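You operate a simulated robot arm through the tools that you are given. There is no shell and no other tool.

You run a simulated robot arm. Do the job below in one go: nothing can be reset, and whatever is moved stays where it is left.

TASK
Put things in order on the top of the sheet table. At the end: the dirty screen pack stands where the purple pad stood; the purple pad is on the grey tray; the dust brush stands where the green lip pad stood; the green lip pad stands where the dirty screen pack stood; whatever was shut is shut again. Leave all else as you found it, and nothing knocked over.

It is judged by the outcome, as a careful person would: the job done as asked, and still so three seconds after it is handed in. It fails if anything else is knocked over, pushed out of place, dropped, spilled or broken. Flat cloth is picked up by pressing the open fingertips on it (5 to 10 N) and closing them slowly along it; thin cloth reads only 2 to 8 mm in the jaws.

THE ROBOT
A 7-joint arm with a two-finger parallel gripper, fixed in place. Base frame: the origin is at the foot of the arm, x ahead of it, y to its left, z up; the work surface is at about z = 0. Readings come in mm, rad, newtons and seconds.
With the tool pointing down near the work surface it reaches from about 220 to 580 mm from the base axis. Its first joint turns from -1.152 to 1.152 rad. Payload 2.5 kg.
The TCP is the grasp point between the finger pads, 23 mm short of the fingertips. In the tool frame z runs along the fingers and y along their closing line. The gripper opens to 94 mm. The fingers are 38 mm wide and 10 mm thick; the gripper's body (54 by 96 mm) begins 39 mm behind the TCP.
Orientation is that of the tool frame in the base frame, as [roll, pitch, yaw] about the fixed x, y, z axes, in that order (R = Rz(yaw) Ry(pitch) Rx(roll)). With the fingers straight down and closing along the base's y, the tool's x points along the base's -x, its y along +y and its z along -z.

THE INTERFACE
- The arm moves only by the tool play_rows. Its argument "deltas" is a list of rows, each an object (a shift or turn left out is 0, a gripper value left out holds the last) with "travel": the shift along the tool's x, y, z in mm, a list of three; "angular": the turn, a rotation vector about the tool's x, y, z in rad, a list of three; "grip": the closure in counts, from 0 (fully open) to 255 (shut). In form: [{"travel": [x, y, z], "angular": [wx, wy, wz], "grip": grip}, ...]. A call has 1 to 20 rows; each row shifts and turns the commanded pose from where the row before left it, along the tool's axes as they then stand. Each row takes 0.2 s and may step no farther than 50 mm and 0.15 rad from the row before; otherwise, or with a gripper value out of range, the whole call is refused. Where a pose cannot be reached the arm comes as near as it can. A force on the tool above 40 N (or 10 N above the force at the start of the call, whichever is more), or a blocked arm, ends the call early, and 0.2 s more pass. Each finger travels about 108 mm/s and halts on what it meets, pressing with about 24 N; the grip force reading is that of the motor and also rises with nothing between the fingers. The clock runs only during rows and for 0.2 s after the last one: add rows that do not move to give the fingers time. It gives the time, the measured TCP pose, the force on the tool (base axes), the opening and the grip force at its end, in the units of the frame above (readings bear some noise), with the torque about the TCP (base axes, N m) and any sound that the robot's microphone picked up, and new pictures: "show" is both (left out), scene, wrist or none.
- Cameras (640 x 400 px; columns grow to the right, rows downward): "scene" is fixed at [106.6, -400.7, 539.8]; the picture's right is [0.91, -0.42, 0.00], its down [-0.25, -0.54, -0.80] and it looks along [0.34, 0.73, -0.60] (base axes); focal length 326 px, centre (320, 200). "wrist" rides on the gripper at [86, 16, -74] in the tool frame; the picture's right is [-0.18, 0.98, 0.00], its down [-0.58, -0.11, -0.81] and it looks along [-0.79, -0.15, 0.59] (tool axes); focal length 243 px, centre (320, 200). There is no depth. A picture from a camera that has moved, and an enlarged one, comes with that camera's place and axes in the base frame and with its lens.
- enlarge(camera, box): a new picture of the part [left, top, right, bottom] of that camera's present view, enlarged. No time passes.
- close_job(): hands the job in; it is judged then, once.

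Places have to be worked out from the pictures, the camera data and where the tool is seen. Open the gripper and draw the arm clear of the work before you hand the job in, unless the task says otherwise.

The tools are called after "Request:" by a JSON object that holds its "op" and its "data". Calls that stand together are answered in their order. play_rows: Moves the arm, as the interface text tells. Its arguments: {"type":"object","properties":{"deltas":{"type":"array","items":{"type":"object","properties":{"travel":{"type":"array","items":{"type":"number"}},"angular":{"type":"array","items":{"type":"number"}},"grip":{"type":"number"}}}},"show":{"type":"string","enum":["both","scene","wrist","none"]}},"required":["deltas"]} The other tools are called the same way: enlarge (camera, box) takes an enlarged picture of a part of a camera's view; close_job () hands the job in.

At the start:

```text
time: 0.0
tool_pos: [226.6, 160.0, 281.4]
tcp_rot: [3.141, -0.001, 3.141]
contact_force: [0.4, 0.2, 0.3]
moment: [0.01, 0.04, 0.0]
width: 94.1
grasp_force: 0.2
```

scene: 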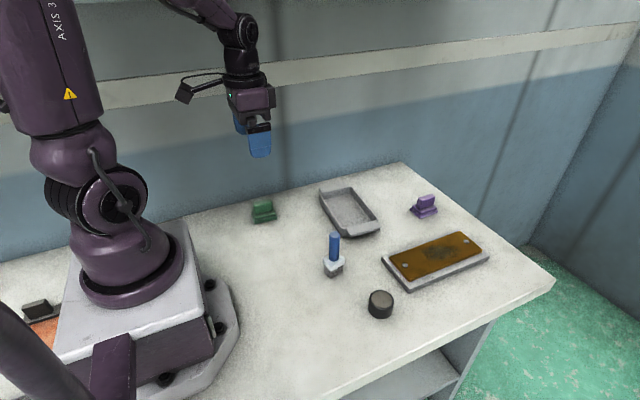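
wrist: 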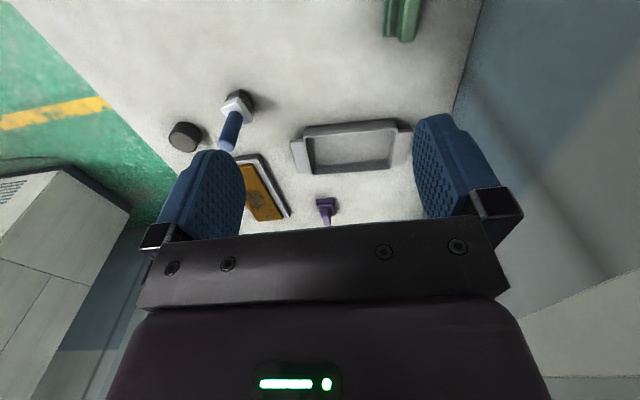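

I see the green pad, grey tray, purple pad, a blue-handled brush, a dark round thing and a brown plate. I'll enlarge the scene to identify each one.

Request:
{"op": "enlarge", "data": {"camera": "scene", "box": [230, 160, 390, 260]}}

Request:
{"op": "enlarge", "data": {"camera": "scene", "box": [350, 170, 510, 270]}}

Request:
{"op": "enlarge", "data": {"camera": "scene", "box": [300, 230, 460, 330]}}

Request:
{"op": "enlarge", "data": {"camera": "wrist", "box": [140, 0, 460, 240]}}

Request:
{"op": "enlarge", "data": {"camera": "scene", "box": [0, 250, 240, 400]}}

```text
4.00 times, centred on (310, 210) of scene
camera zoom: at [106.6, -400.7, 539.8], right [0.91, -0.42, 0.0], down [-0.25, -0.54, -0.8], along [0.34, 0.73, -0.6], focal length 1306 px, centre (360, 160)
```

zoom: 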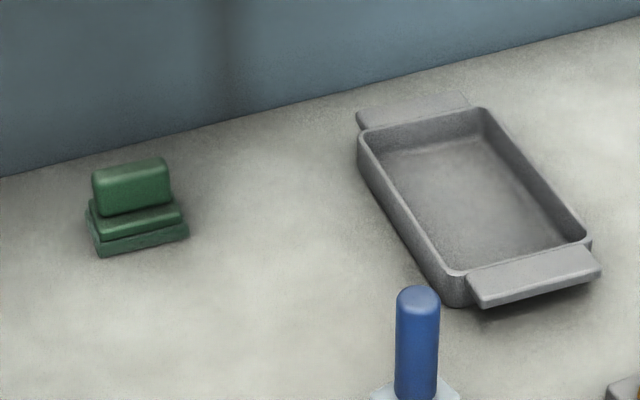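

```text
4.00 times, centred on (430, 220) of scene
camera zoom: at [106.6, -400.7, 539.8], right [0.91, -0.42, 0.0], down [-0.25, -0.54, -0.8], along [0.34, 0.73, -0.6], focal length 1306 px, centre (-120, 120)
```

zoom: 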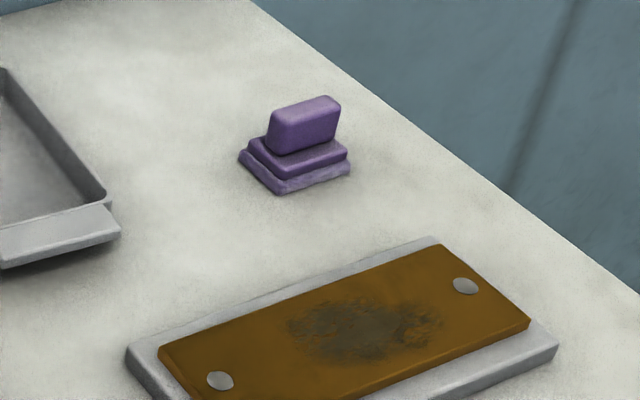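

```text
4.00 times, centred on (380, 280) of scene
camera zoom: at [106.6, -400.7, 539.8], right [0.91, -0.42, 0.0], down [-0.25, -0.54, -0.8], along [0.34, 0.73, -0.6], focal length 1306 px, centre (80, -120)
```

zoom: 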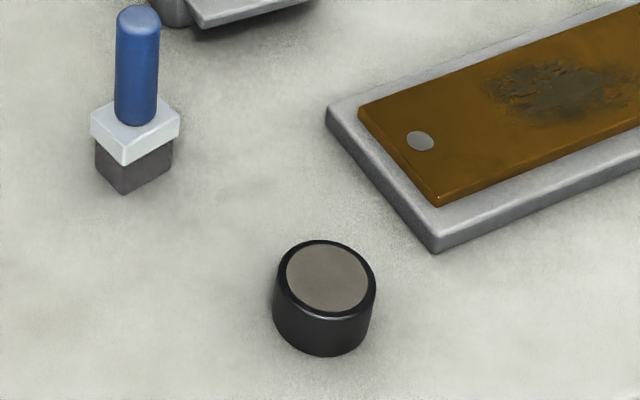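

```text
1.67 times, centred on (300, 120) of wrist
camera zoom: at [139.9, 178.1, 354.1], right [0.18, 0.98, 0.0], down [0.58, -0.11, 0.81], along [0.79, -0.15, -0.59], focal length 404 px, centre (353, 333)
```

zoom: 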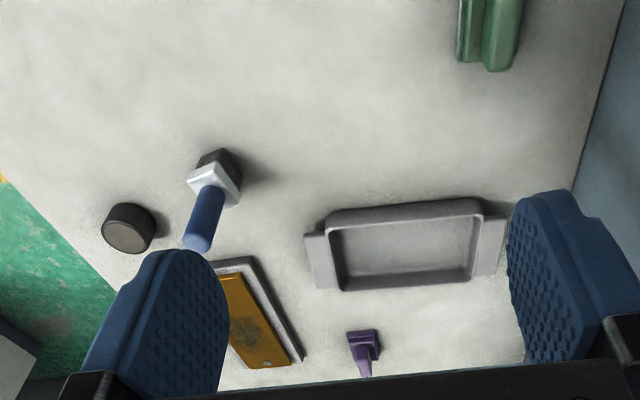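

```text
2.67 times, centred on (120, 325) of scene
camera zoom: at [106.6, -400.7, 539.8], right [0.91, -0.42, 0.0], down [-0.25, -0.54, -0.8], along [0.34, 0.73, -0.6], focal length 870 px, centre (853, -133)
```

zoom: 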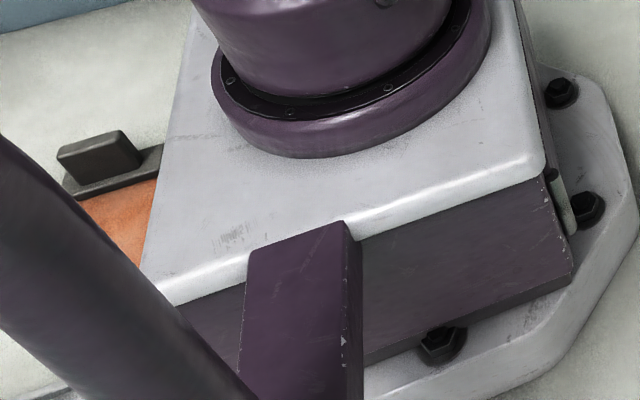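

The objects work out roughly as follows:

| Object | Position (mm) |
|---|---|
| Green pad | (248, 245) |
| Tray centre | (450, 172) |
| Purple pad | (638, 95), beyond vertical reach, so it needs a tilted tool |
| Brush | (331, 13) |
| Round screen pack | (370, -107) |

I'll move ahead, high up, to look at the purple pad and tray more closely.

Request:
{"op": "play_rows", "data": {"deltas": [{"travel": [-37, -11, 10]}, {"travel": [-37, -11, 10]}, {"travel": [-37, -11, 10]}, {"travel": [-37, -11, 10]}, {"travel": [-37, -11, 10]}, {"travel": [-37, -11, 10]}, {"travel": [0, 0, 0]}]}}

```text
time: 1.6
tool_pos: [450.4, 93.7, 217.6]
tcp_rot: [3.14, -0.001, -3.141]
contact_force: [-0.6, 0.3, -0.5]
moment: [0.0, -0.02, -0.01]
width: 94.0
grasp_force: 0.0
camera wrist: at [363.1, 110.3, 292.3], right [0.18, 0.98, 0.0], down [0.58, -0.11, 0.81], along [0.79, -0.15, -0.59], focal length 243 px, centre (320, 200)
```

scene: 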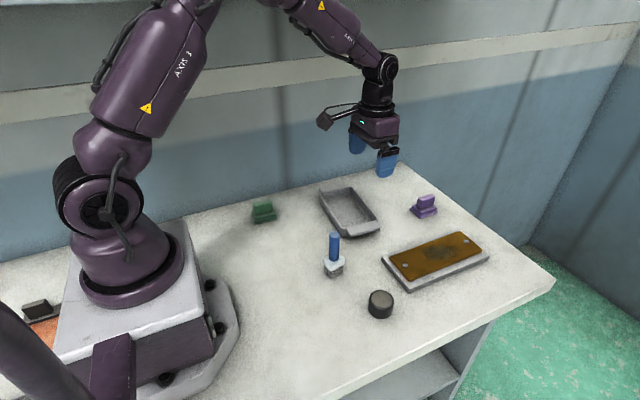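
wrist: 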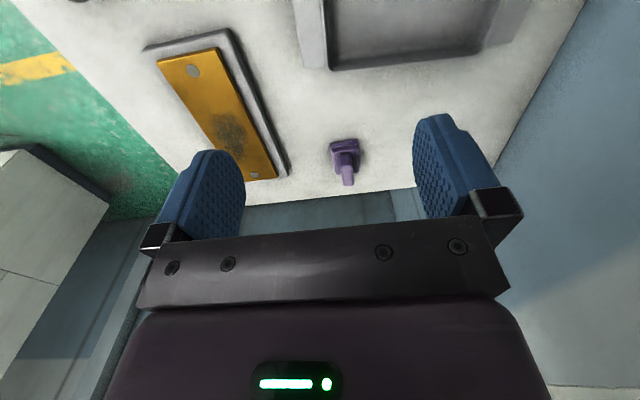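

The purple pad is visible ahead between the fingers. I'll enlarge it to place it more exactly.

Request:
{"op": "enlarge", "data": {"camera": "wrist", "box": [280, 110, 408, 190]}}

Request:
{"op": "enlarge", "data": {"camera": "scene", "box": [392, 180, 456, 220]}}

Request:
{"op": "enlarge", "data": {"camera": "scene", "box": [300, 80, 420, 180]}}

```text
5.00 times, centred on (344, 150) of wrist
camera zoom: at [363.1, 110.3, 292.3], right [0.18, 0.98, 0.0], down [0.58, -0.11, 0.81], along [0.79, -0.15, -0.59], focal length 1213 px, centre (200, 450)
```

zoom: 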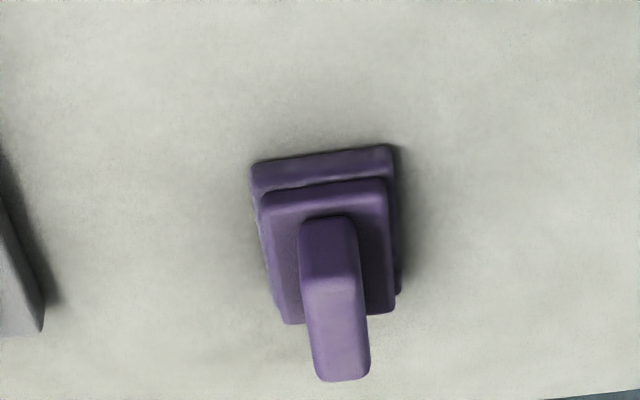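

```text
10.00 times, centred on (424, 200) of scene
camera zoom: at [106.6, -400.7, 539.8], right [0.91, -0.42, 0.0], down [-0.25, -0.54, -0.8], along [0.34, 0.73, -0.6], focal length 3264 px, centre (-720, 200)
```

zoom: 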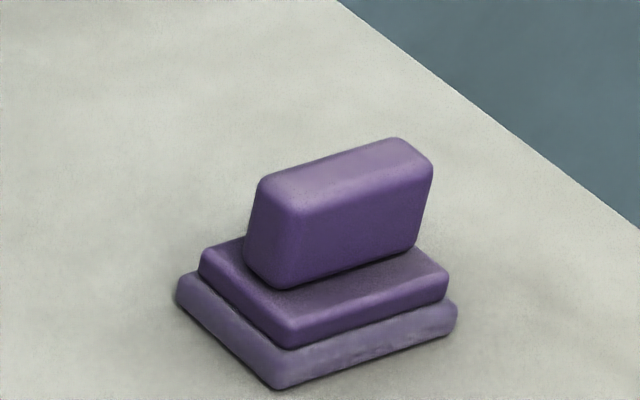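

```text
4.00 times, centred on (360, 130) of scene
camera zoom: at [106.6, -400.7, 539.8], right [0.91, -0.42, 0.0], down [-0.25, -0.54, -0.8], along [0.34, 0.73, -0.6], focal length 1306 px, centre (160, 480)
```

zoom: 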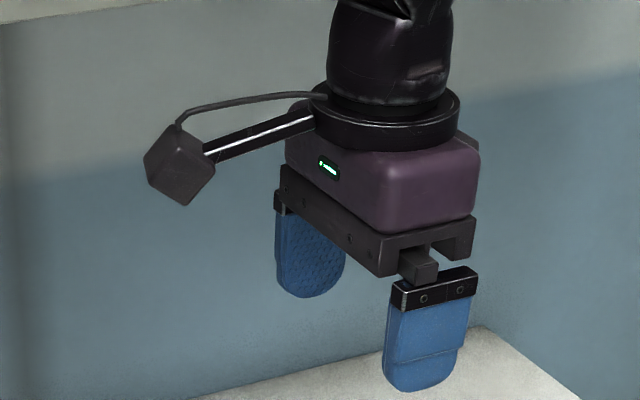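

The purple pad's fin spans about x 617–660, y≈100, z 21–49. I'll tilt the tool forward about 0.45 rad and move to a spot just short of and above it.

Request:
{"op": "play_rows", "data": {"deltas": [{"angular": [0, -0.15, 0]}, {"angular": [0, -0.15, 0]}, {"angular": [0, -0.15, 0]}, {"travel": [-17.7, 1.3, 32.3]}, {"travel": [-17.7, 1.3, 32.3]}, {"travel": [-17.7, 1.3, 32.3]}, {"travel": [-17.7, 1.3, 32.3]}, {"travel": [-17.7, 1.3, 32.3]}, {"travel": [0, 0, 0]}]}}

```text
time: 3.6
tool_pos: [598.6, 99.4, 111.8]
tcp_rot: [3.141, 0.449, -3.141]
contact_force: [0.5, -0.2, 0.7]
moment: [-0.03, 0.0, 0.02]
width: 94.0
grasp_force: 0.0
camera wrist: at [489.1, 116.9, 141.0], right [0.17, 0.98, 0.08], down [0.17, -0.11, 0.98], along [0.97, -0.15, -0.19], focal length 243 px, centre (320, 200)
```

scene: 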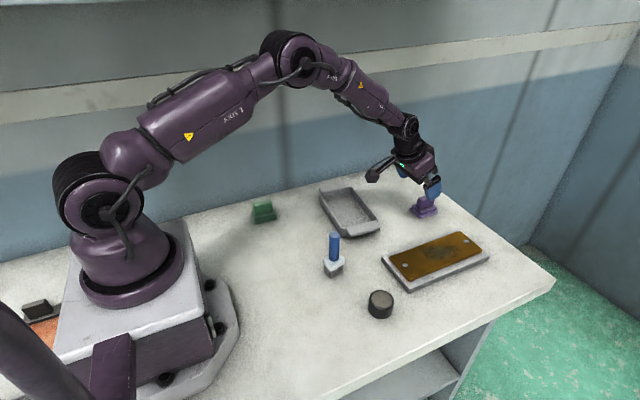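
wrist: 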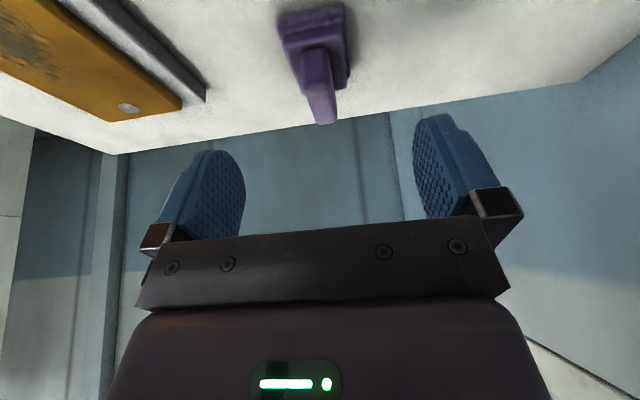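

The tool tilts and reaches without trouble, and the fin lies at y≈99–100, in line with the tool. I'll go down along the tool axis with open fingers around the fin, then check.

Request:
{"op": "play_rows", "data": {"deltas": [{"travel": [0.5, 0, 16]}, {"travel": [0.5, 0, 16]}, {"travel": [0.4, 0, 16]}, {"travel": [0.4, 0, 14]}, {"travel": [0, 0, 0]}]}}

```text
time: 4.8
tool_pos: [623.1, 100.3, 55.4]
tcp_rot: [-3.141, 0.45, -3.14]
contact_force: [0.4, -0.4, 0.2]
moment: [-0.01, 0.01, 0.01]
width: 93.9
grasp_force: 0.0
camera wrist: at [513.6, 117.1, 84.9], right [0.17, 0.98, 0.08], down [0.17, -0.11, 0.98], along [0.97, -0.15, -0.19], focal length 243 px, centre (320, 200)
```

scene: 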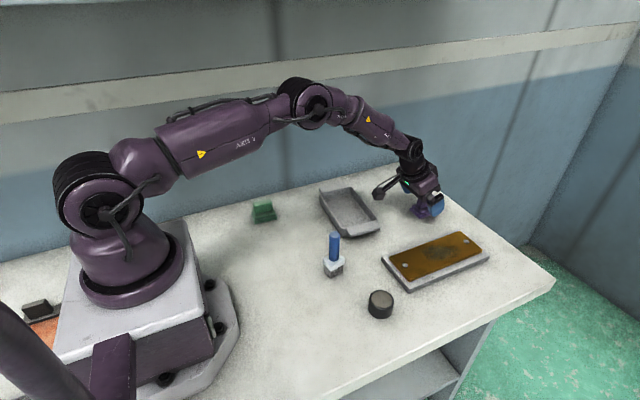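
wrist: 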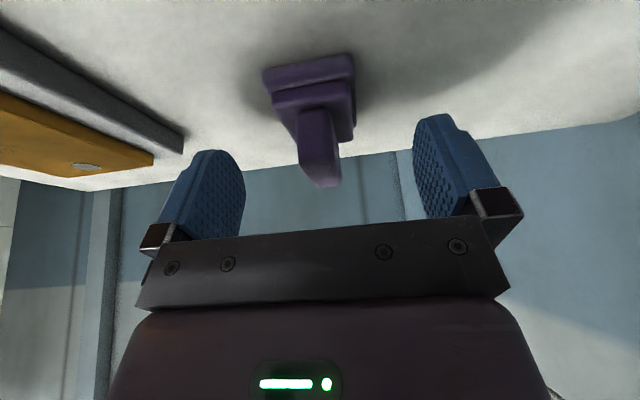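

The fin appears centred between the fingers. I'll enlarge both views to check the fingertip depth before closing.

Request:
{"op": "enlarge", "data": {"camera": "scene", "box": [380, 165, 476, 225]}}

Request:
{"op": "enlarge", "data": {"camera": "wrist", "box": [160, 30, 480, 230]}}

```text
6.67 times, centred on (428, 195) of scene
camera zoom: at [106.6, -400.7, 539.8], right [0.91, -0.42, 0.0], down [-0.25, -0.54, -0.8], along [0.34, 0.73, -0.6], focal length 2176 px, centre (-400, 233)
```

zoom: 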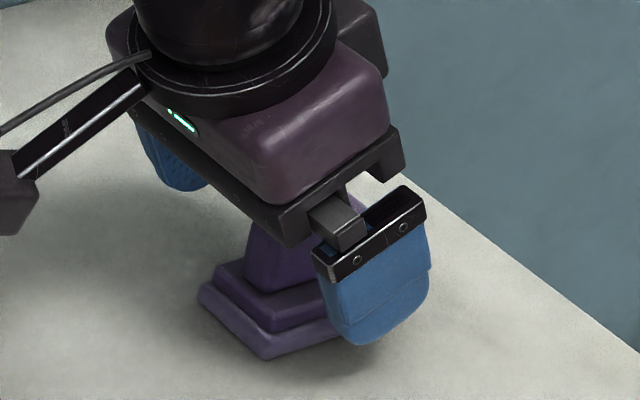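

```text
2.00 times, centred on (320, 130) of wrist
camera zoom: at [513.6, 117.1, 84.9], right [0.17, 0.98, 0.08], down [0.17, -0.11, 0.98], along [0.97, -0.15, -0.19], focal length 485 px, centre (320, 340)
```

zoom: 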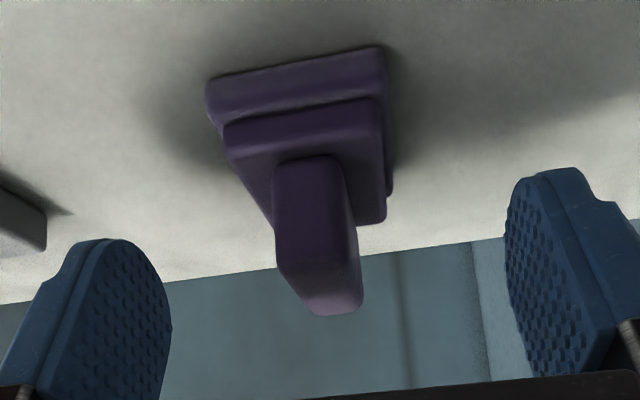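

The fingertips sit beside the fin above the lower tiers. I'll close in steps and hold.

Request:
{"op": "play_rows", "data": {"deltas": [{"grip": 90}, {"grip": 150}, {"grip": 190}, {"grip": 215}, {"grip": 235}, {"grip": 235}, {"grip": 235}]}}

```text
time: 6.4
tool_pos: [623.8, 100.9, 56.2]
tcp_rot: [3.14, 0.448, 3.141]
contact_force: [0.1, -0.8, 0.0]
moment: [-0.02, -0.02, 0.01]
width: 17.4
grasp_force: 23.9
camera wrist: at [513.5, 117.2, 85.0], right [0.17, 0.98, 0.08], down [0.17, -0.11, 0.98], along [0.97, -0.15, -0.19], focal length 243 px, centre (320, 200)
```

scene: 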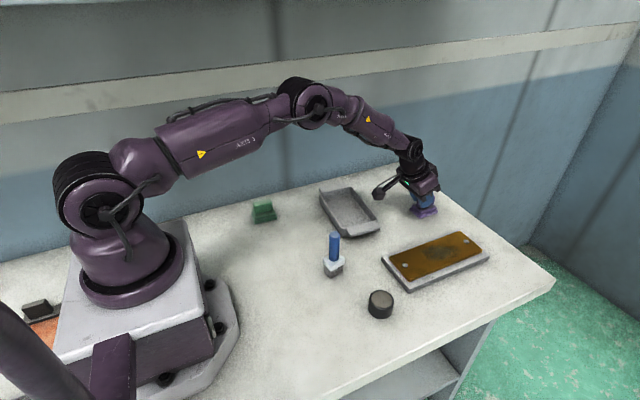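
wrist: 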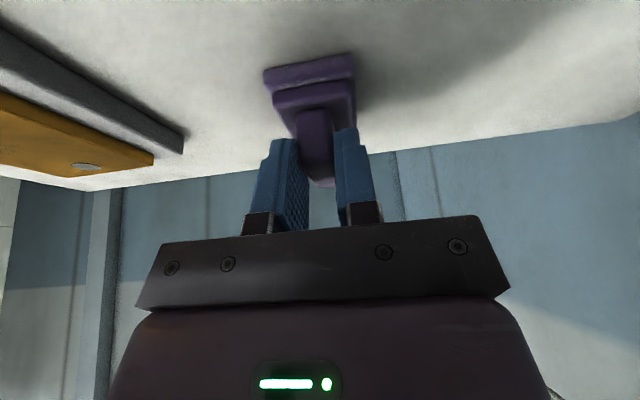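

The fin is held at 17.4 mm with 24 N. I'll lift straight up and carry the pad back to above the tray, keeping the same tilt.

Request:
{"op": "play_rows", "data": {"deltas": [{"travel": [-4.35, 0, -9]}, {"travel": [-8.7, 0, -18]}, {"travel": [-8.7, 0, -18]}, {"travel": [-8.7, 0, -18]}, {"travel": [-8.7, 0, -18]}, {"travel": [24.3, 10.1, -11.7]}, {"travel": [24.3, 10.1, -11.7]}, {"travel": [24.3, 10.1, -11.7]}, {"travel": [24.3, 10.1, -11.7]}, {"travel": [24.3, 10.1, -11.7]}, {"travel": [24.3, 10.1, -11.7]}, {"travel": [24.3, 10.1, -11.7]}, {"travel": [0, 0, 0]}]}}

```text
time: 9.2
tool_pos: [443.5, 158.3, 149.5]
tcp_rot: [-3.141, 0.452, 3.107]
contact_force: [0.0, 0.5, 0.6]
moment: [-0.03, -0.01, -0.03]
width: 7.2
grasp_force: 0.1
camera wrist: at [332.9, 179.3, 177.4], right [0.2, 0.98, 0.08], down [0.17, -0.11, 0.98], along [0.97, -0.18, -0.19], focal length 243 px, centre (320, 200)
```

scene: 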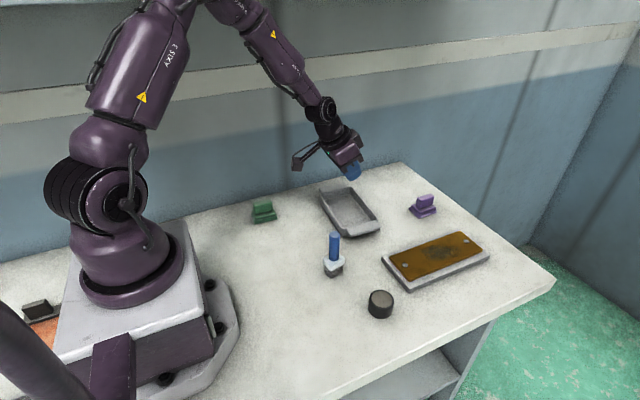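
wrist: 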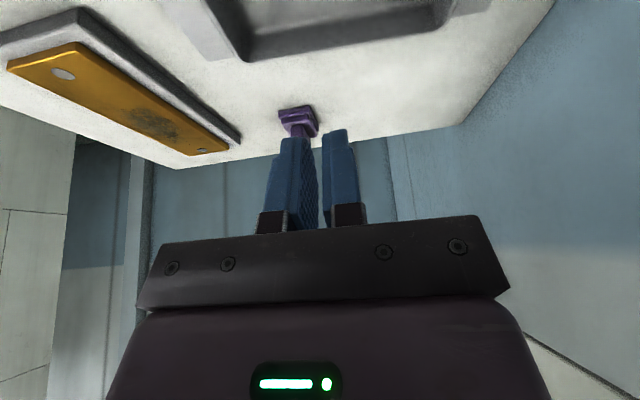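

The gripper has shut to 7 mm and the pad is still near its spot, so it slipped out during the lift. I'll check that it is standing and unmoved.

Request:
{"op": "enlarge", "data": {"camera": "scene", "box": [392, 180, 456, 220]}}

Request:
{"op": "enlarge", "data": {"camera": "wrist", "box": [240, 80, 368, 160]}}

Request:
{"op": "enlarge", "data": {"camera": "scene", "box": [280, 120, 408, 200]}}

```text
10.00 times, centred on (424, 200) of scene
camera zoom: at [106.9, -401.7, 539.0], right [0.91, -0.42, 0.0], down [-0.25, -0.54, -0.8], along [0.34, 0.73, -0.59], focal length 3264 px, centre (-720, 200)
```

zoom: 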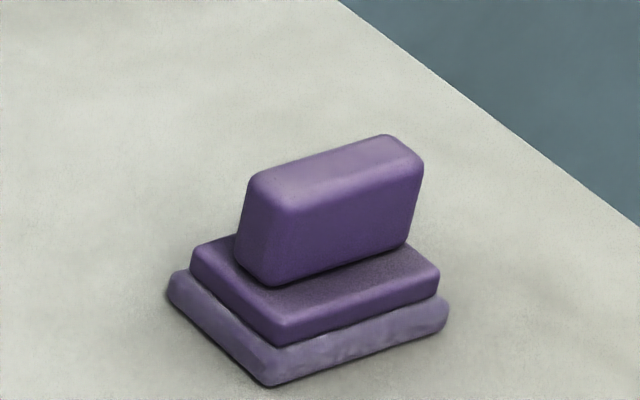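

```text
5.00 times, centred on (304, 120) of wrist
camera zoom: at [332.9, 179.3, 177.4], right [0.2, 0.98, 0.08], down [0.17, -0.11, 0.98], along [0.97, -0.18, -0.19], focal length 1213 px, centre (400, 600)
```

zoom: 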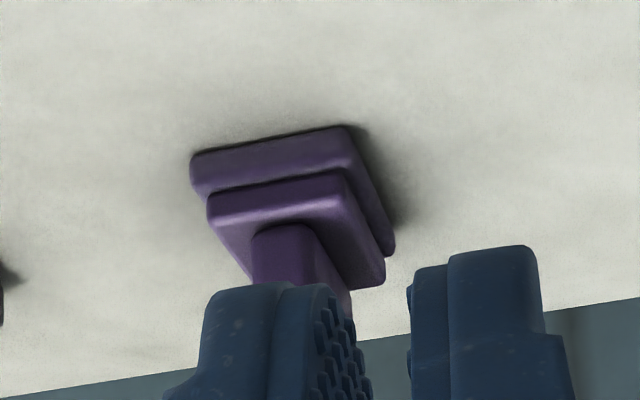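

```text
5.00 times, centred on (344, 160) of scene
camera zoom: at [106.9, -401.7, 539.0], right [0.91, -0.42, 0.0], down [-0.25, -0.54, -0.8], along [0.34, 0.73, -0.59], focal length 1632 px, centre (200, 400)
```

zoom: 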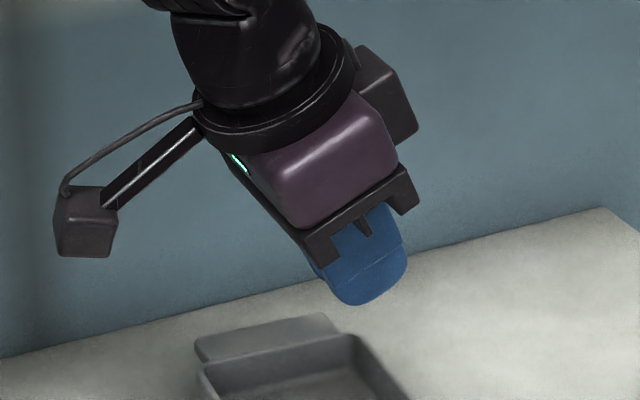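

The pad still stands upright at its place, perhaps 2 mm off, and the scene camera now reports a slightly different pose. The arm also reads short of its command, so I'll open the fingers, wait and see whether it settles.

Request:
{"op": "play_rows", "data": {"deltas": [{"grip": 0}, {"travel": [0, 0, 0]}, {"travel": [0, 0, 0]}]}}

```text
time: 10.0
tool_pos: [443.1, 159.5, 149.7]
tcp_rot: [3.139, 0.455, 3.108]
contact_force: [-1.2, -0.6, 0.2]
moment: [0.01, 0.0, -0.02]
width: 93.8
grasp_force: 0.1
camera wrist: at [333.2, 179.9, 177.9], right [0.2, 0.98, 0.08], down [0.17, -0.12, 0.98], along [0.97, -0.18, -0.18], focal length 243 px, centre (320, 200)
```

scene: 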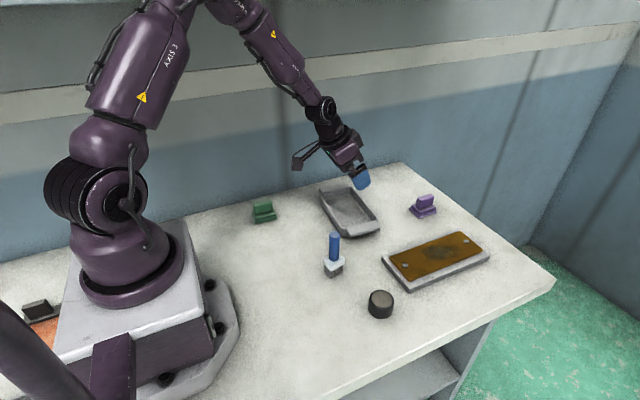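
wrist: 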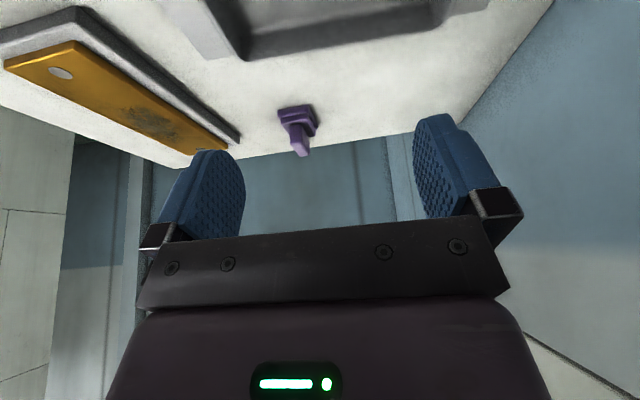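

The arm now holds steady but about 10–15 mm and 0.033 rad off command. The pad's near edge projects to x≈609, y 81–123 from the measured pose, so I'll trust the measured readings. I'll correct the yaw and go back to the pre-grasp spot.

Request:
{"op": "play_rows", "data": {"deltas": [{"angular": [-0.0144, 0, -0.0297]}, {"travel": [-25, -11.8, 20.5]}, {"travel": [-25, -11.8, 20.5]}, {"travel": [-25, -11.8, 20.5]}, {"travel": [-25, -11.8, 20.5]}, {"travel": [-25, -11.8, 20.5]}, {"travel": [0, 0, 0]}, {"travel": [0, 0, 0]}]}}

```text
time: 11.8
tool_pos: [592.9, 116.8, 109.3]
tcp_rot: [-3.14, 0.449, -3.109]
contact_force: [0.1, -0.5, -0.6]
moment: [0.0, -0.03, -0.05]
width: 94.0
grasp_force: 0.1
camera wrist: at [482.2, 130.6, 138.2], right [0.13, 0.99, 0.08], down [0.18, -0.1, 0.98], along [0.98, -0.12, -0.19], focal length 243 px, centre (320, 200)
```

scene: 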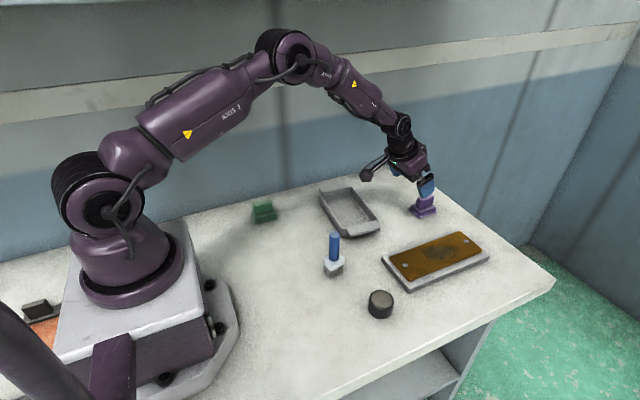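
wrist: 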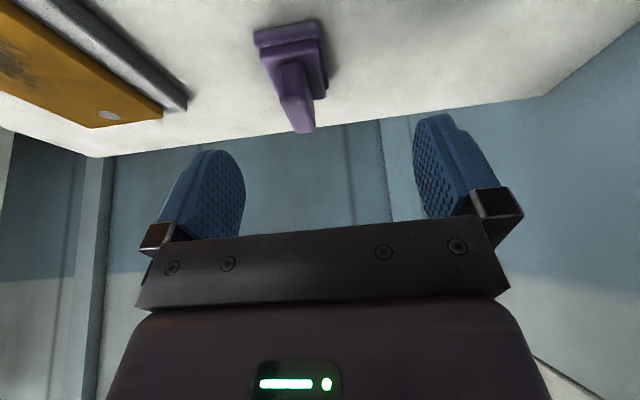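

The yaw offset went away here, so it came from that pose and not from a lasting bias. The pad is still at near edge x≈611, y≈100. I'll undo the yaw correction and line up at y=100.

Request:
{"op": "play_rows", "data": {"deltas": [{"angular": [0.0144, 0, 0.0297]}, {"travel": [-4.5, -16.3, 2.2]}, {"travel": [0, 0, 0]}, {"travel": [0, 0, 0]}], "show": "wrist"}}

```text
time: 12.8
tool_pos: [597.1, 101.6, 109.8]
tcp_rot: [-3.141, 0.451, -3.141]
contact_force: [0.2, -0.4, 0.1]
moment: [-0.02, -0.02, 0.0]
width: 93.9
grasp_force: 0.0
camera wrist: at [488.0, 119.2, 137.7], right [0.17, 0.98, 0.08], down [0.17, -0.11, 0.98], along [0.97, -0.15, -0.19], focal length 243 px, centre (320, 200)
```

wrist: 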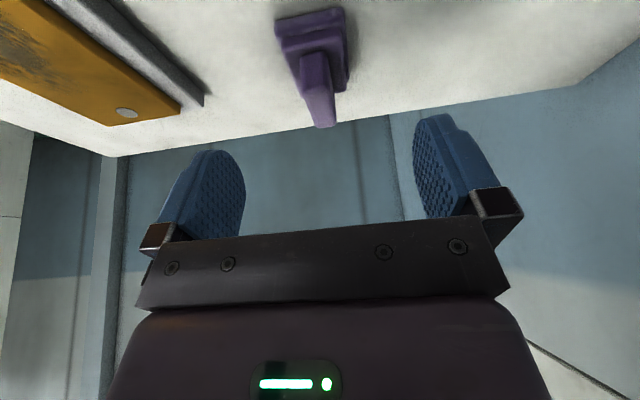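

Aligned at y≈101.6. I'll descend a little deeper on the fin than before (TCP z≈52) and close fully.

Request:
{"op": "play_rows", "data": {"deltas": [{"travel": [0.4, -0.3, 16]}, {"travel": [0.4, -0.3, 16]}, {"travel": [0.4, -0.3, 16]}, {"travel": [0.5, 0, 15]}, {"travel": [0, 0, 0], "grip": 100}, {"grip": 170}, {"grip": 210}, {"grip": 255}, {"grip": 255}, {"grip": 255}]}}

```text
time: 15.0
tool_pos: [623.0, 102.6, 51.2]
tcp_rot: [-3.142, 0.45, -3.141]
contact_force: [-0.6, 0.5, -0.5]
moment: [-0.01, 0.02, -0.01]
width: 17.8
grasp_force: 23.9
camera wrist: at [512.5, 119.0, 80.0], right [0.17, 0.98, 0.08], down [0.17, -0.11, 0.98], along [0.97, -0.15, -0.19], focal length 243 px, centre (320, 200)
```

scene: 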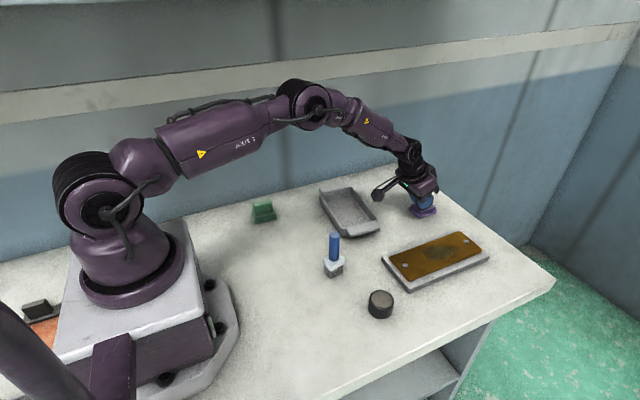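
wrist: 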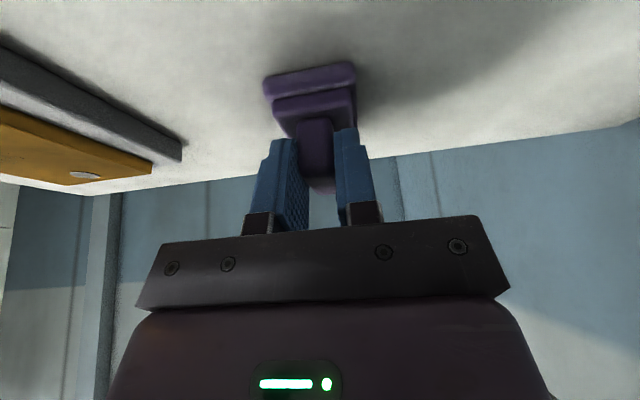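

Gripped at 17.8 mm. I'll lift about 12 mm very slowly and check for slip.

Request:
{"op": "play_rows", "data": {"deltas": [{"travel": [-0.9, 0, -1.8]}, {"travel": [-1.3, 0, -2.7]}, {"travel": [-1.3, 0, -2.7]}, {"travel": [-1.7, 0, -3.6]}, {"travel": [0, 0, 0]}]}}

```text
time: 16.2
tool_pos: [623.5, 102.1, 62.1]
tcp_rot: [3.141, 0.449, 3.141]
contact_force: [-0.4, 1.0, -1.2]
moment: [-0.03, -0.01, -0.01]
width: 17.1
grasp_force: 24.3
camera wrist: at [513.2, 119.4, 91.4], right [0.17, 0.98, 0.08], down [0.17, -0.11, 0.98], along [0.97, -0.15, -0.19], focal length 243 px, centre (320, 200)
```

scene: 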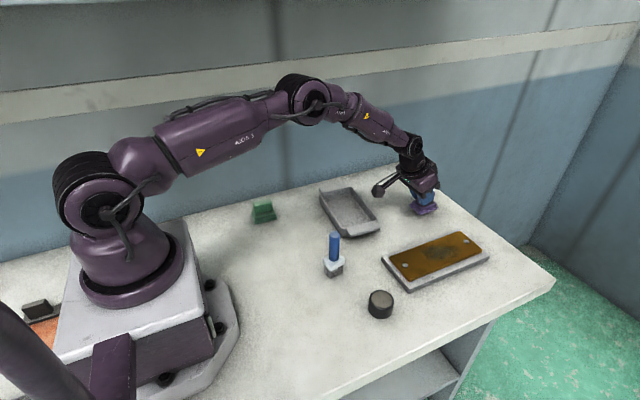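
wrist: 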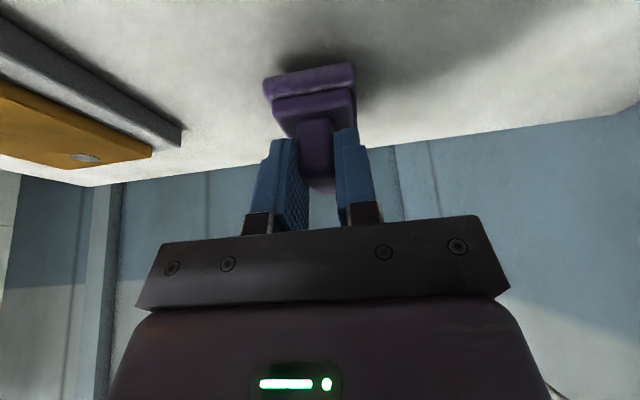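

The pad has come up with the gripper. I'll keep lifting gently and check again before travelling.

Request:
{"op": "play_rows", "data": {"deltas": [{"travel": [-2.6, 0, -5.4]}, {"travel": [-3.5, 0, -7.2]}, {"travel": [-4.35, 0, -9]}, {"travel": [-4.35, 0, -9]}, {"travel": [-4.35, 0, -9]}, {"travel": [-4.35, 0, -9]}, {"travel": [-2.2, 0, -4.5]}, {"travel": [0, 0, 0]}]}}

```text
time: 18.0
tool_pos: [624.4, 102.3, 123.6]
tcp_rot: [3.141, 0.45, 3.141]
contact_force: [0.1, -0.2, -1.3]
moment: [0.02, 0.0, 0.02]
width: 17.5
grasp_force: 24.0
camera wrist: at [514.4, 118.3, 152.6], right [0.17, 0.98, 0.08], down [0.17, -0.11, 0.98], along [0.97, -0.15, -0.19], focal length 243 px, centre (320, 200)
```

scene: 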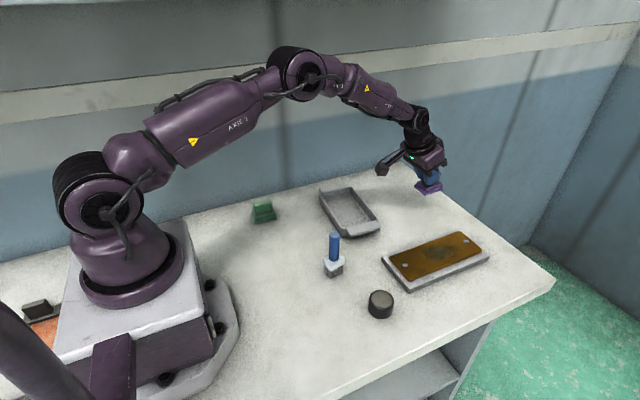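
wrist: 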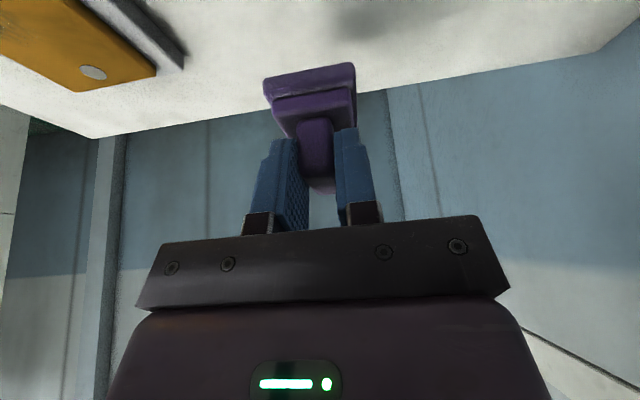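

The pad is held firmly and hanging level. I'll carry it gently toward the tray and check halfway.

Request:
{"op": "play_rows", "data": {"deltas": [{"travel": [6, 2.5, -3]}, {"travel": [13.15, 5.6, -6.36]}, {"travel": [13.15, 5.6, -6.36]}, {"travel": [13.15, 5.6, -6.36]}, {"travel": [13.15, 5.6, -6.36]}, {"travel": [13.15, 5.6, -6.36]}, {"travel": [13.15, 5.6, -6.36]}, {"travel": [0, 0, 0]}]}}

```text
time: 19.8
tool_pos: [528.8, 136.6, 122.4]
tcp_rot: [3.14, 0.451, -3.141]
contact_force: [0.2, -0.4, -1.3]
moment: [-0.01, 0.02, -0.01]
width: 17.6
grasp_force: 24.2
camera wrist: at [419.2, 154.6, 151.2], right [0.17, 0.98, 0.08], down [0.17, -0.11, 0.98], along [0.97, -0.15, -0.19], focal length 243 px, centre (320, 200)
```

scene: 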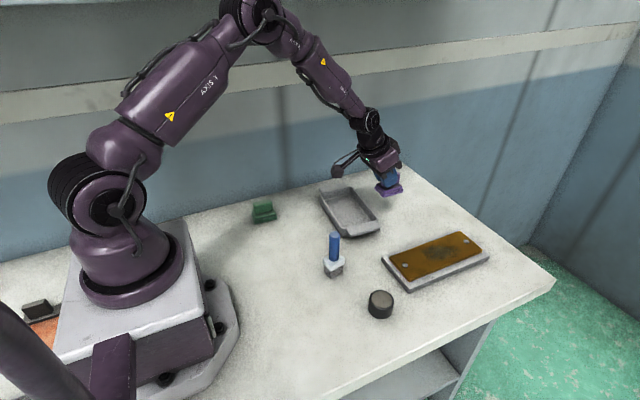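
wrist: 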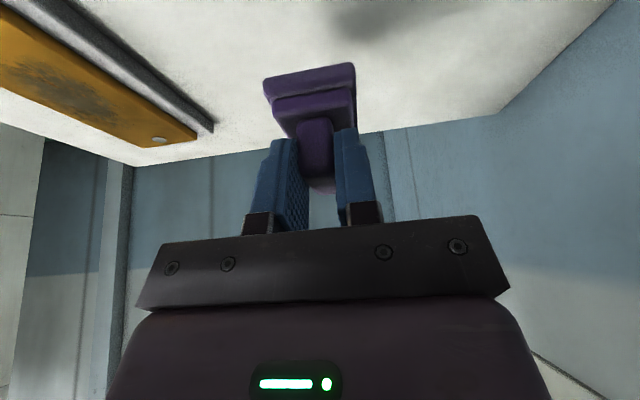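

Still held, and tracking is accurate. I'll go on to above the tray centre.

Request:
{"op": "play_rows", "data": {"deltas": [{"travel": [12.1, 5.5, -5.86]}, {"travel": [12.1, 5.5, -5.86]}, {"travel": [12.1, 5.5, -5.86]}, {"travel": [12.1, 5.5, -5.86]}, {"travel": [12.1, 5.5, -5.86]}, {"travel": [12.1, 5.5, -5.86]}, {"travel": [12.1, 5.5, -5.86]}, {"travel": [0, 0, 0]}]}}

```text
time: 21.8
tool_pos: [452.6, 129.5, 123.9]
tcp_rot: [-3.14, 0.455, 3.033]
contact_force: [-0.4, -0.9, -0.5]
moment: [-0.03, 0.02, -0.02]
width: 17.6
grasp_force: 24.1
stopped in row 8: the arm was blocked; the commanded pose is now the measured one
camera wrist: at [344.2, 158.0, 152.6], right [0.27, 0.96, 0.08], down [0.16, -0.12, 0.98], along [0.95, -0.25, -0.18], focal length 243 px, centre (320, 200)
```

scene: 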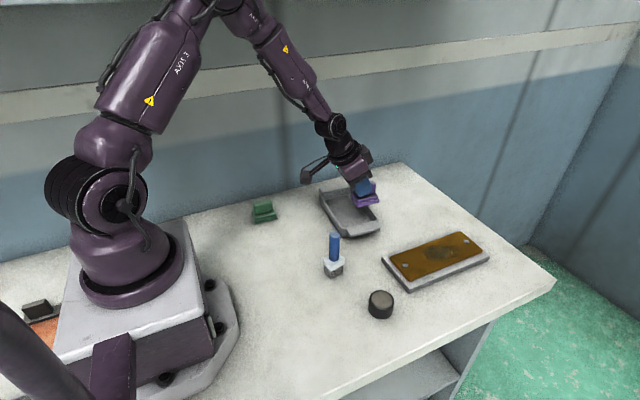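
wrist: 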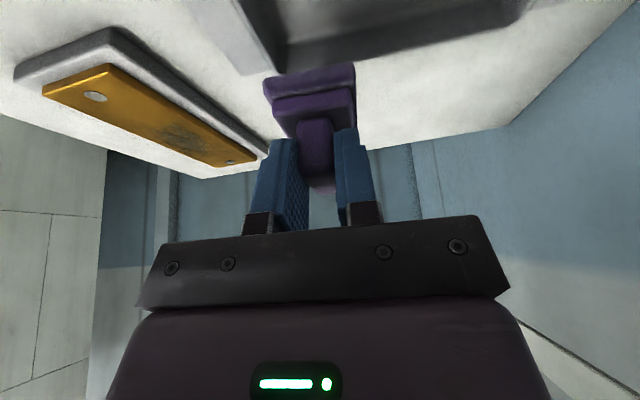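

The arm reports being blocked. The readings fit joint 1 alone lagging about 0.1 rad, and the tool feels no force. The pad is still held, so I'll look for what the arm may be touching.

Request:
{"op": "enlarge", "data": {"camera": "scene", "box": [40, 120, 240, 320]}}

Request:
{"op": "enlarge", "data": {"camera": "scene", "box": [200, 0, 400, 125]}}

Request:
{"op": "enlarge", "data": {"camera": "scene", "box": [290, 120, 418, 240]}}

Request:
{"op": "enlarge", "data": {"camera": "wrist", "box": [160, 0, 480, 200]}}

```text
2.00 times, centred on (140, 220) of scene
camera zoom: at [106.6, -400.6, 539.7], right [0.91, -0.42, 0.0], down [-0.25, -0.54, -0.8], along [0.34, 0.73, -0.59], focal length 653 px, centre (680, 160)
```

zoom: 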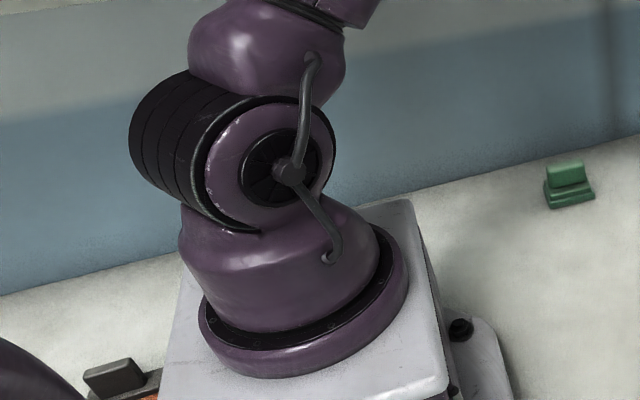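

```text
3.20 times, centred on (300, 62) of scene
camera zoom: at [106.6, -400.6, 539.7], right [0.91, -0.42, 0.0], down [-0.25, -0.54, -0.8], along [0.34, 0.73, -0.59], focal length 1044 px, centre (384, 640)
```

zoom: 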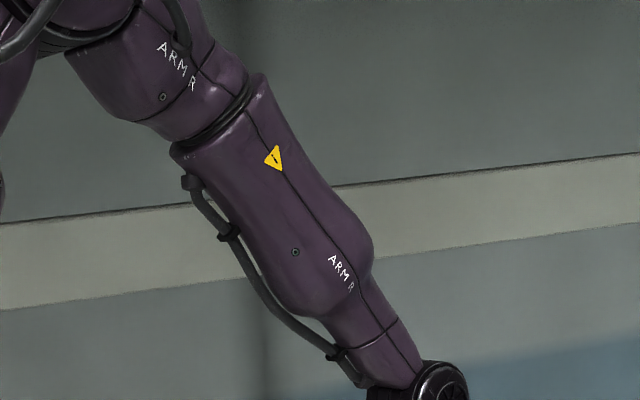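

```text
3.33 times, centred on (354, 180) of scene
camera zoom: at [106.6, -400.6, 539.7], right [0.91, -0.42, 0.0], down [-0.25, -0.54, -0.8], along [0.34, 0.73, -0.59], focal length 1088 px, centre (207, 267)
```

zoom: 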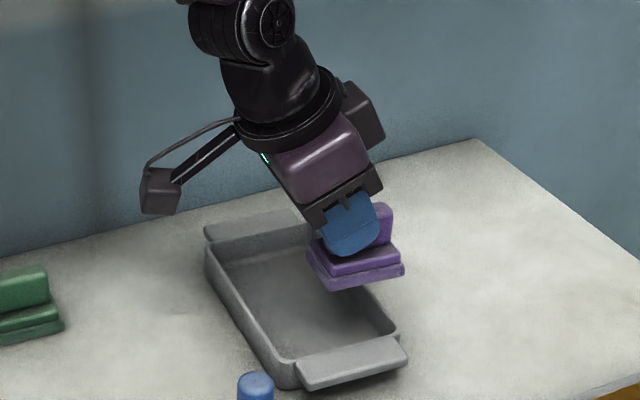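

```text
2.00 times, centred on (320, 100) of wrist
camera zoom: at [344.2, 158.0, 152.6], right [0.27, 0.96, 0.08], down [0.16, -0.12, 0.98], along [0.95, -0.25, -0.18], focal length 485 px, centre (320, 400)
```

zoom: 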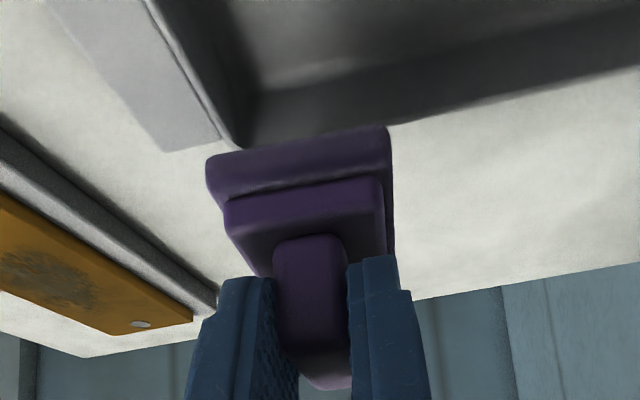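

Nothing visible touches the arm or the pad. I'll try a small pure joint-1 turn to the left to see if it moves freely.

Request:
{"op": "play_rows", "data": {"deltas": [{"travel": [2.15, 5.9, -1.05], "angular": [-0.0059, 0, -0.0121]}, {"travel": [2.15, 5.9, -1.05], "angular": [-0.0059, 0, -0.0121]}, {"travel": [2.15, 5.9, -1.05], "angular": [-0.0059, 0, -0.0121]}, {"travel": [2.15, 5.9, -1.05], "angular": [-0.0059, 0, -0.0121]}, {"travel": [0, 0, 0]}]}}

```text
time: 23.2
tool_pos: [453.1, 126.7, 125.2]
tcp_rot: [-3.137, 0.457, 3.03]
contact_force: [-0.2, 0.1, -1.0]
moment: [-0.04, 0.05, -0.01]
width: 17.1
grasp_force: 23.9
stopped in row 5: the arm was blocked; the commanded pose is now the measured one
camera wrist: at [345.0, 156.5, 153.7], right [0.27, 0.96, 0.08], down [0.15, -0.12, 0.98], along [0.95, -0.26, -0.18], focal length 243 px, centre (320, 200)
```

scene: 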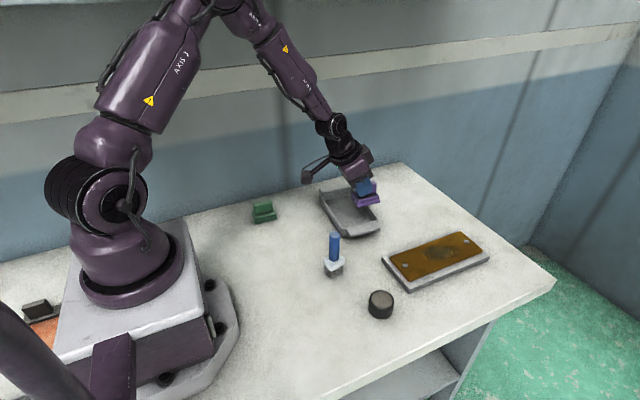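
wrist: 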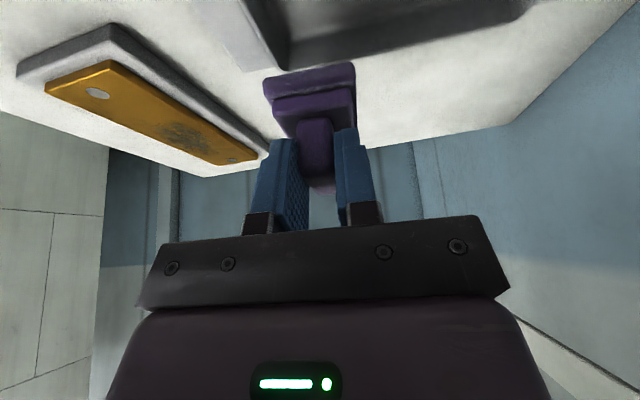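

Still blocked near 16° of joint 1, with no force at the tool, so some link is touching something. I'll look closely around the wrist, the forearm and the upper edge of the picture for anything faint.

Request:
{"op": "enlarge", "data": {"camera": "scene", "box": [290, 100, 386, 160]}}

Request:
{"op": "enlarge", "data": {"camera": "scene", "box": [80, 0, 272, 120]}}

Request:
{"op": "enlarge", "data": {"camera": "scene", "box": [0, 0, 128, 240]}}

Request:
{"op": "enlarge", "data": {"camera": "scene", "box": [0, 240, 240, 400]}}

Request:
{"op": "enlarge", "data": {"camera": "wrist", "box": [0, 200, 640, 400]}}

```text
6.67 times, centred on (338, 130) of scene
camera zoom: at [106.6, -400.7, 539.6], right [0.91, -0.42, 0.0], down [-0.25, -0.54, -0.8], along [0.34, 0.73, -0.59], focal length 2176 px, centre (200, 667)
```

zoom: 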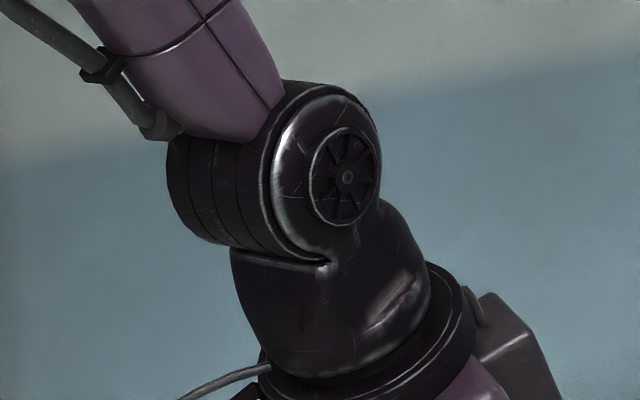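

```text
3.33 times, centred on (176, 60) of scene
camera zoom: at [106.6, -400.7, 539.6], right [0.91, -0.42, 0.0], down [-0.25, -0.54, -0.8], along [0.34, 0.73, -0.59], focal length 1088 px, centre (800, 667)
```

zoom: 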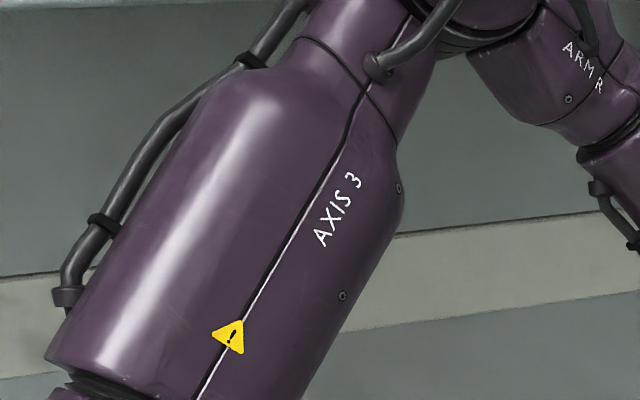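

```text
1.67 times, centred on (64, 120) of scene
camera zoom: at [106.6, -400.7, 539.6], right [0.91, -0.42, 0.0], down [-0.25, -0.54, -0.8], along [0.34, 0.73, -0.59], focal length 544 px, centre (747, 333)
```

zoom: 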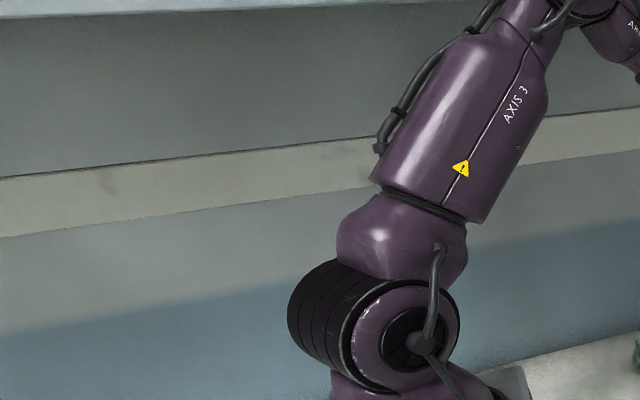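

```text
2.50 times, centred on (120, 320) of scene
camera zoom: at [106.6, -400.7, 539.6], right [0.91, -0.42, 0.0], down [-0.25, -0.54, -0.8], along [0.34, 0.73, -0.59], focal length 816 px, centre (820, -100)
```

zoom: 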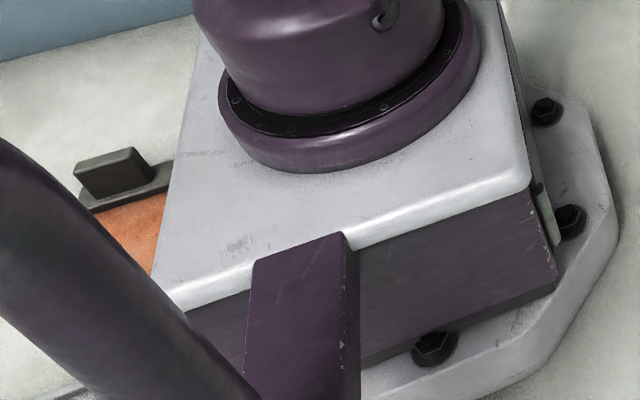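

```text
1.00 times, centred on (320, 300) of wrist (not enlarged: the box is as wide or as high as the picture)
camera zoom: at [345.0, 156.5, 153.7], right [0.27, 0.96, 0.08], down [0.15, -0.12, 0.98], along [0.95, -0.26, -0.18], focal length 243 px, centre (320, 100)
```

zoom: 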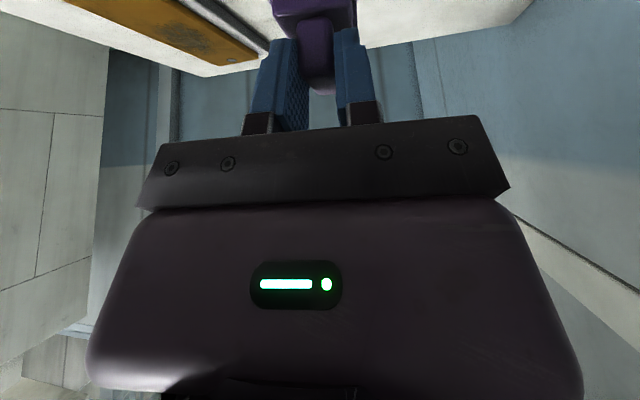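

Joint 1 can't turn further left in this tilted posture, for a reason I can't see. I won't force it. I'll set the pad down on the open table near (550, 90), then regrasp it with a vertical tool, and first I'll move there and straighten the yaw.

Request:
{"op": "play_rows", "data": {"deltas": [{"travel": [-8, -3, 4]}, {"travel": [-12.7, -4.6, 6.2]}, {"travel": [-12.7, -4.6, 6.2]}, {"travel": [-12.7, -4.6, 6.2]}, {"travel": [-12.7, -4.6, 6.2]}, {"travel": [-12.7, -4.6, 6.2]}, {"travel": [-4.9, -1.4, 2.2]}, {"angular": [-0.024, 0, -0.0495]}, {"angular": [-0.024, 0, -0.0495]}, {"travel": [0, 0, 0]}]}}

```text
time: 25.4
tool_pos: [533.7, 91.5, 125.9]
tcp_rot: [-3.136, 0.454, -3.135]
contact_force: [0.8, 0.1, -1.2]
moment: [-0.01, 0.0, 0.01]
width: 17.4
grasp_force: 24.1
camera wrist: at [423.1, 109.2, 153.8], right [0.16, 0.98, 0.08], down [0.17, -0.1, 0.98], along [0.97, -0.15, -0.18], focal length 243 px, centre (320, 200)
```

scene: 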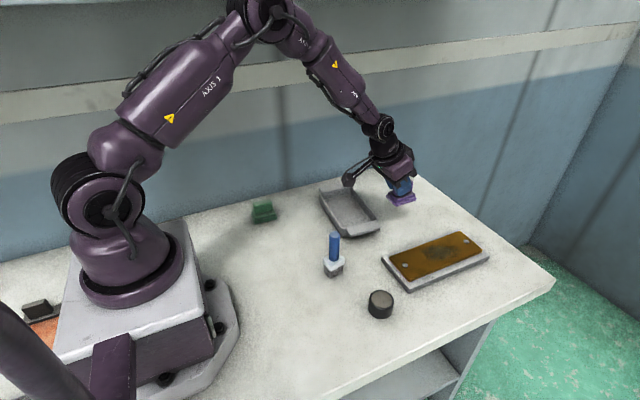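
wrist: 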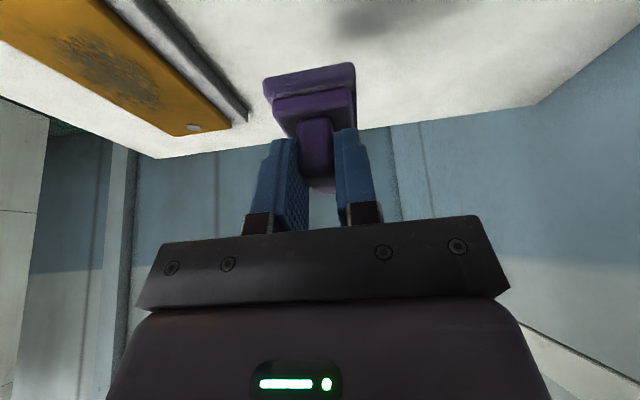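

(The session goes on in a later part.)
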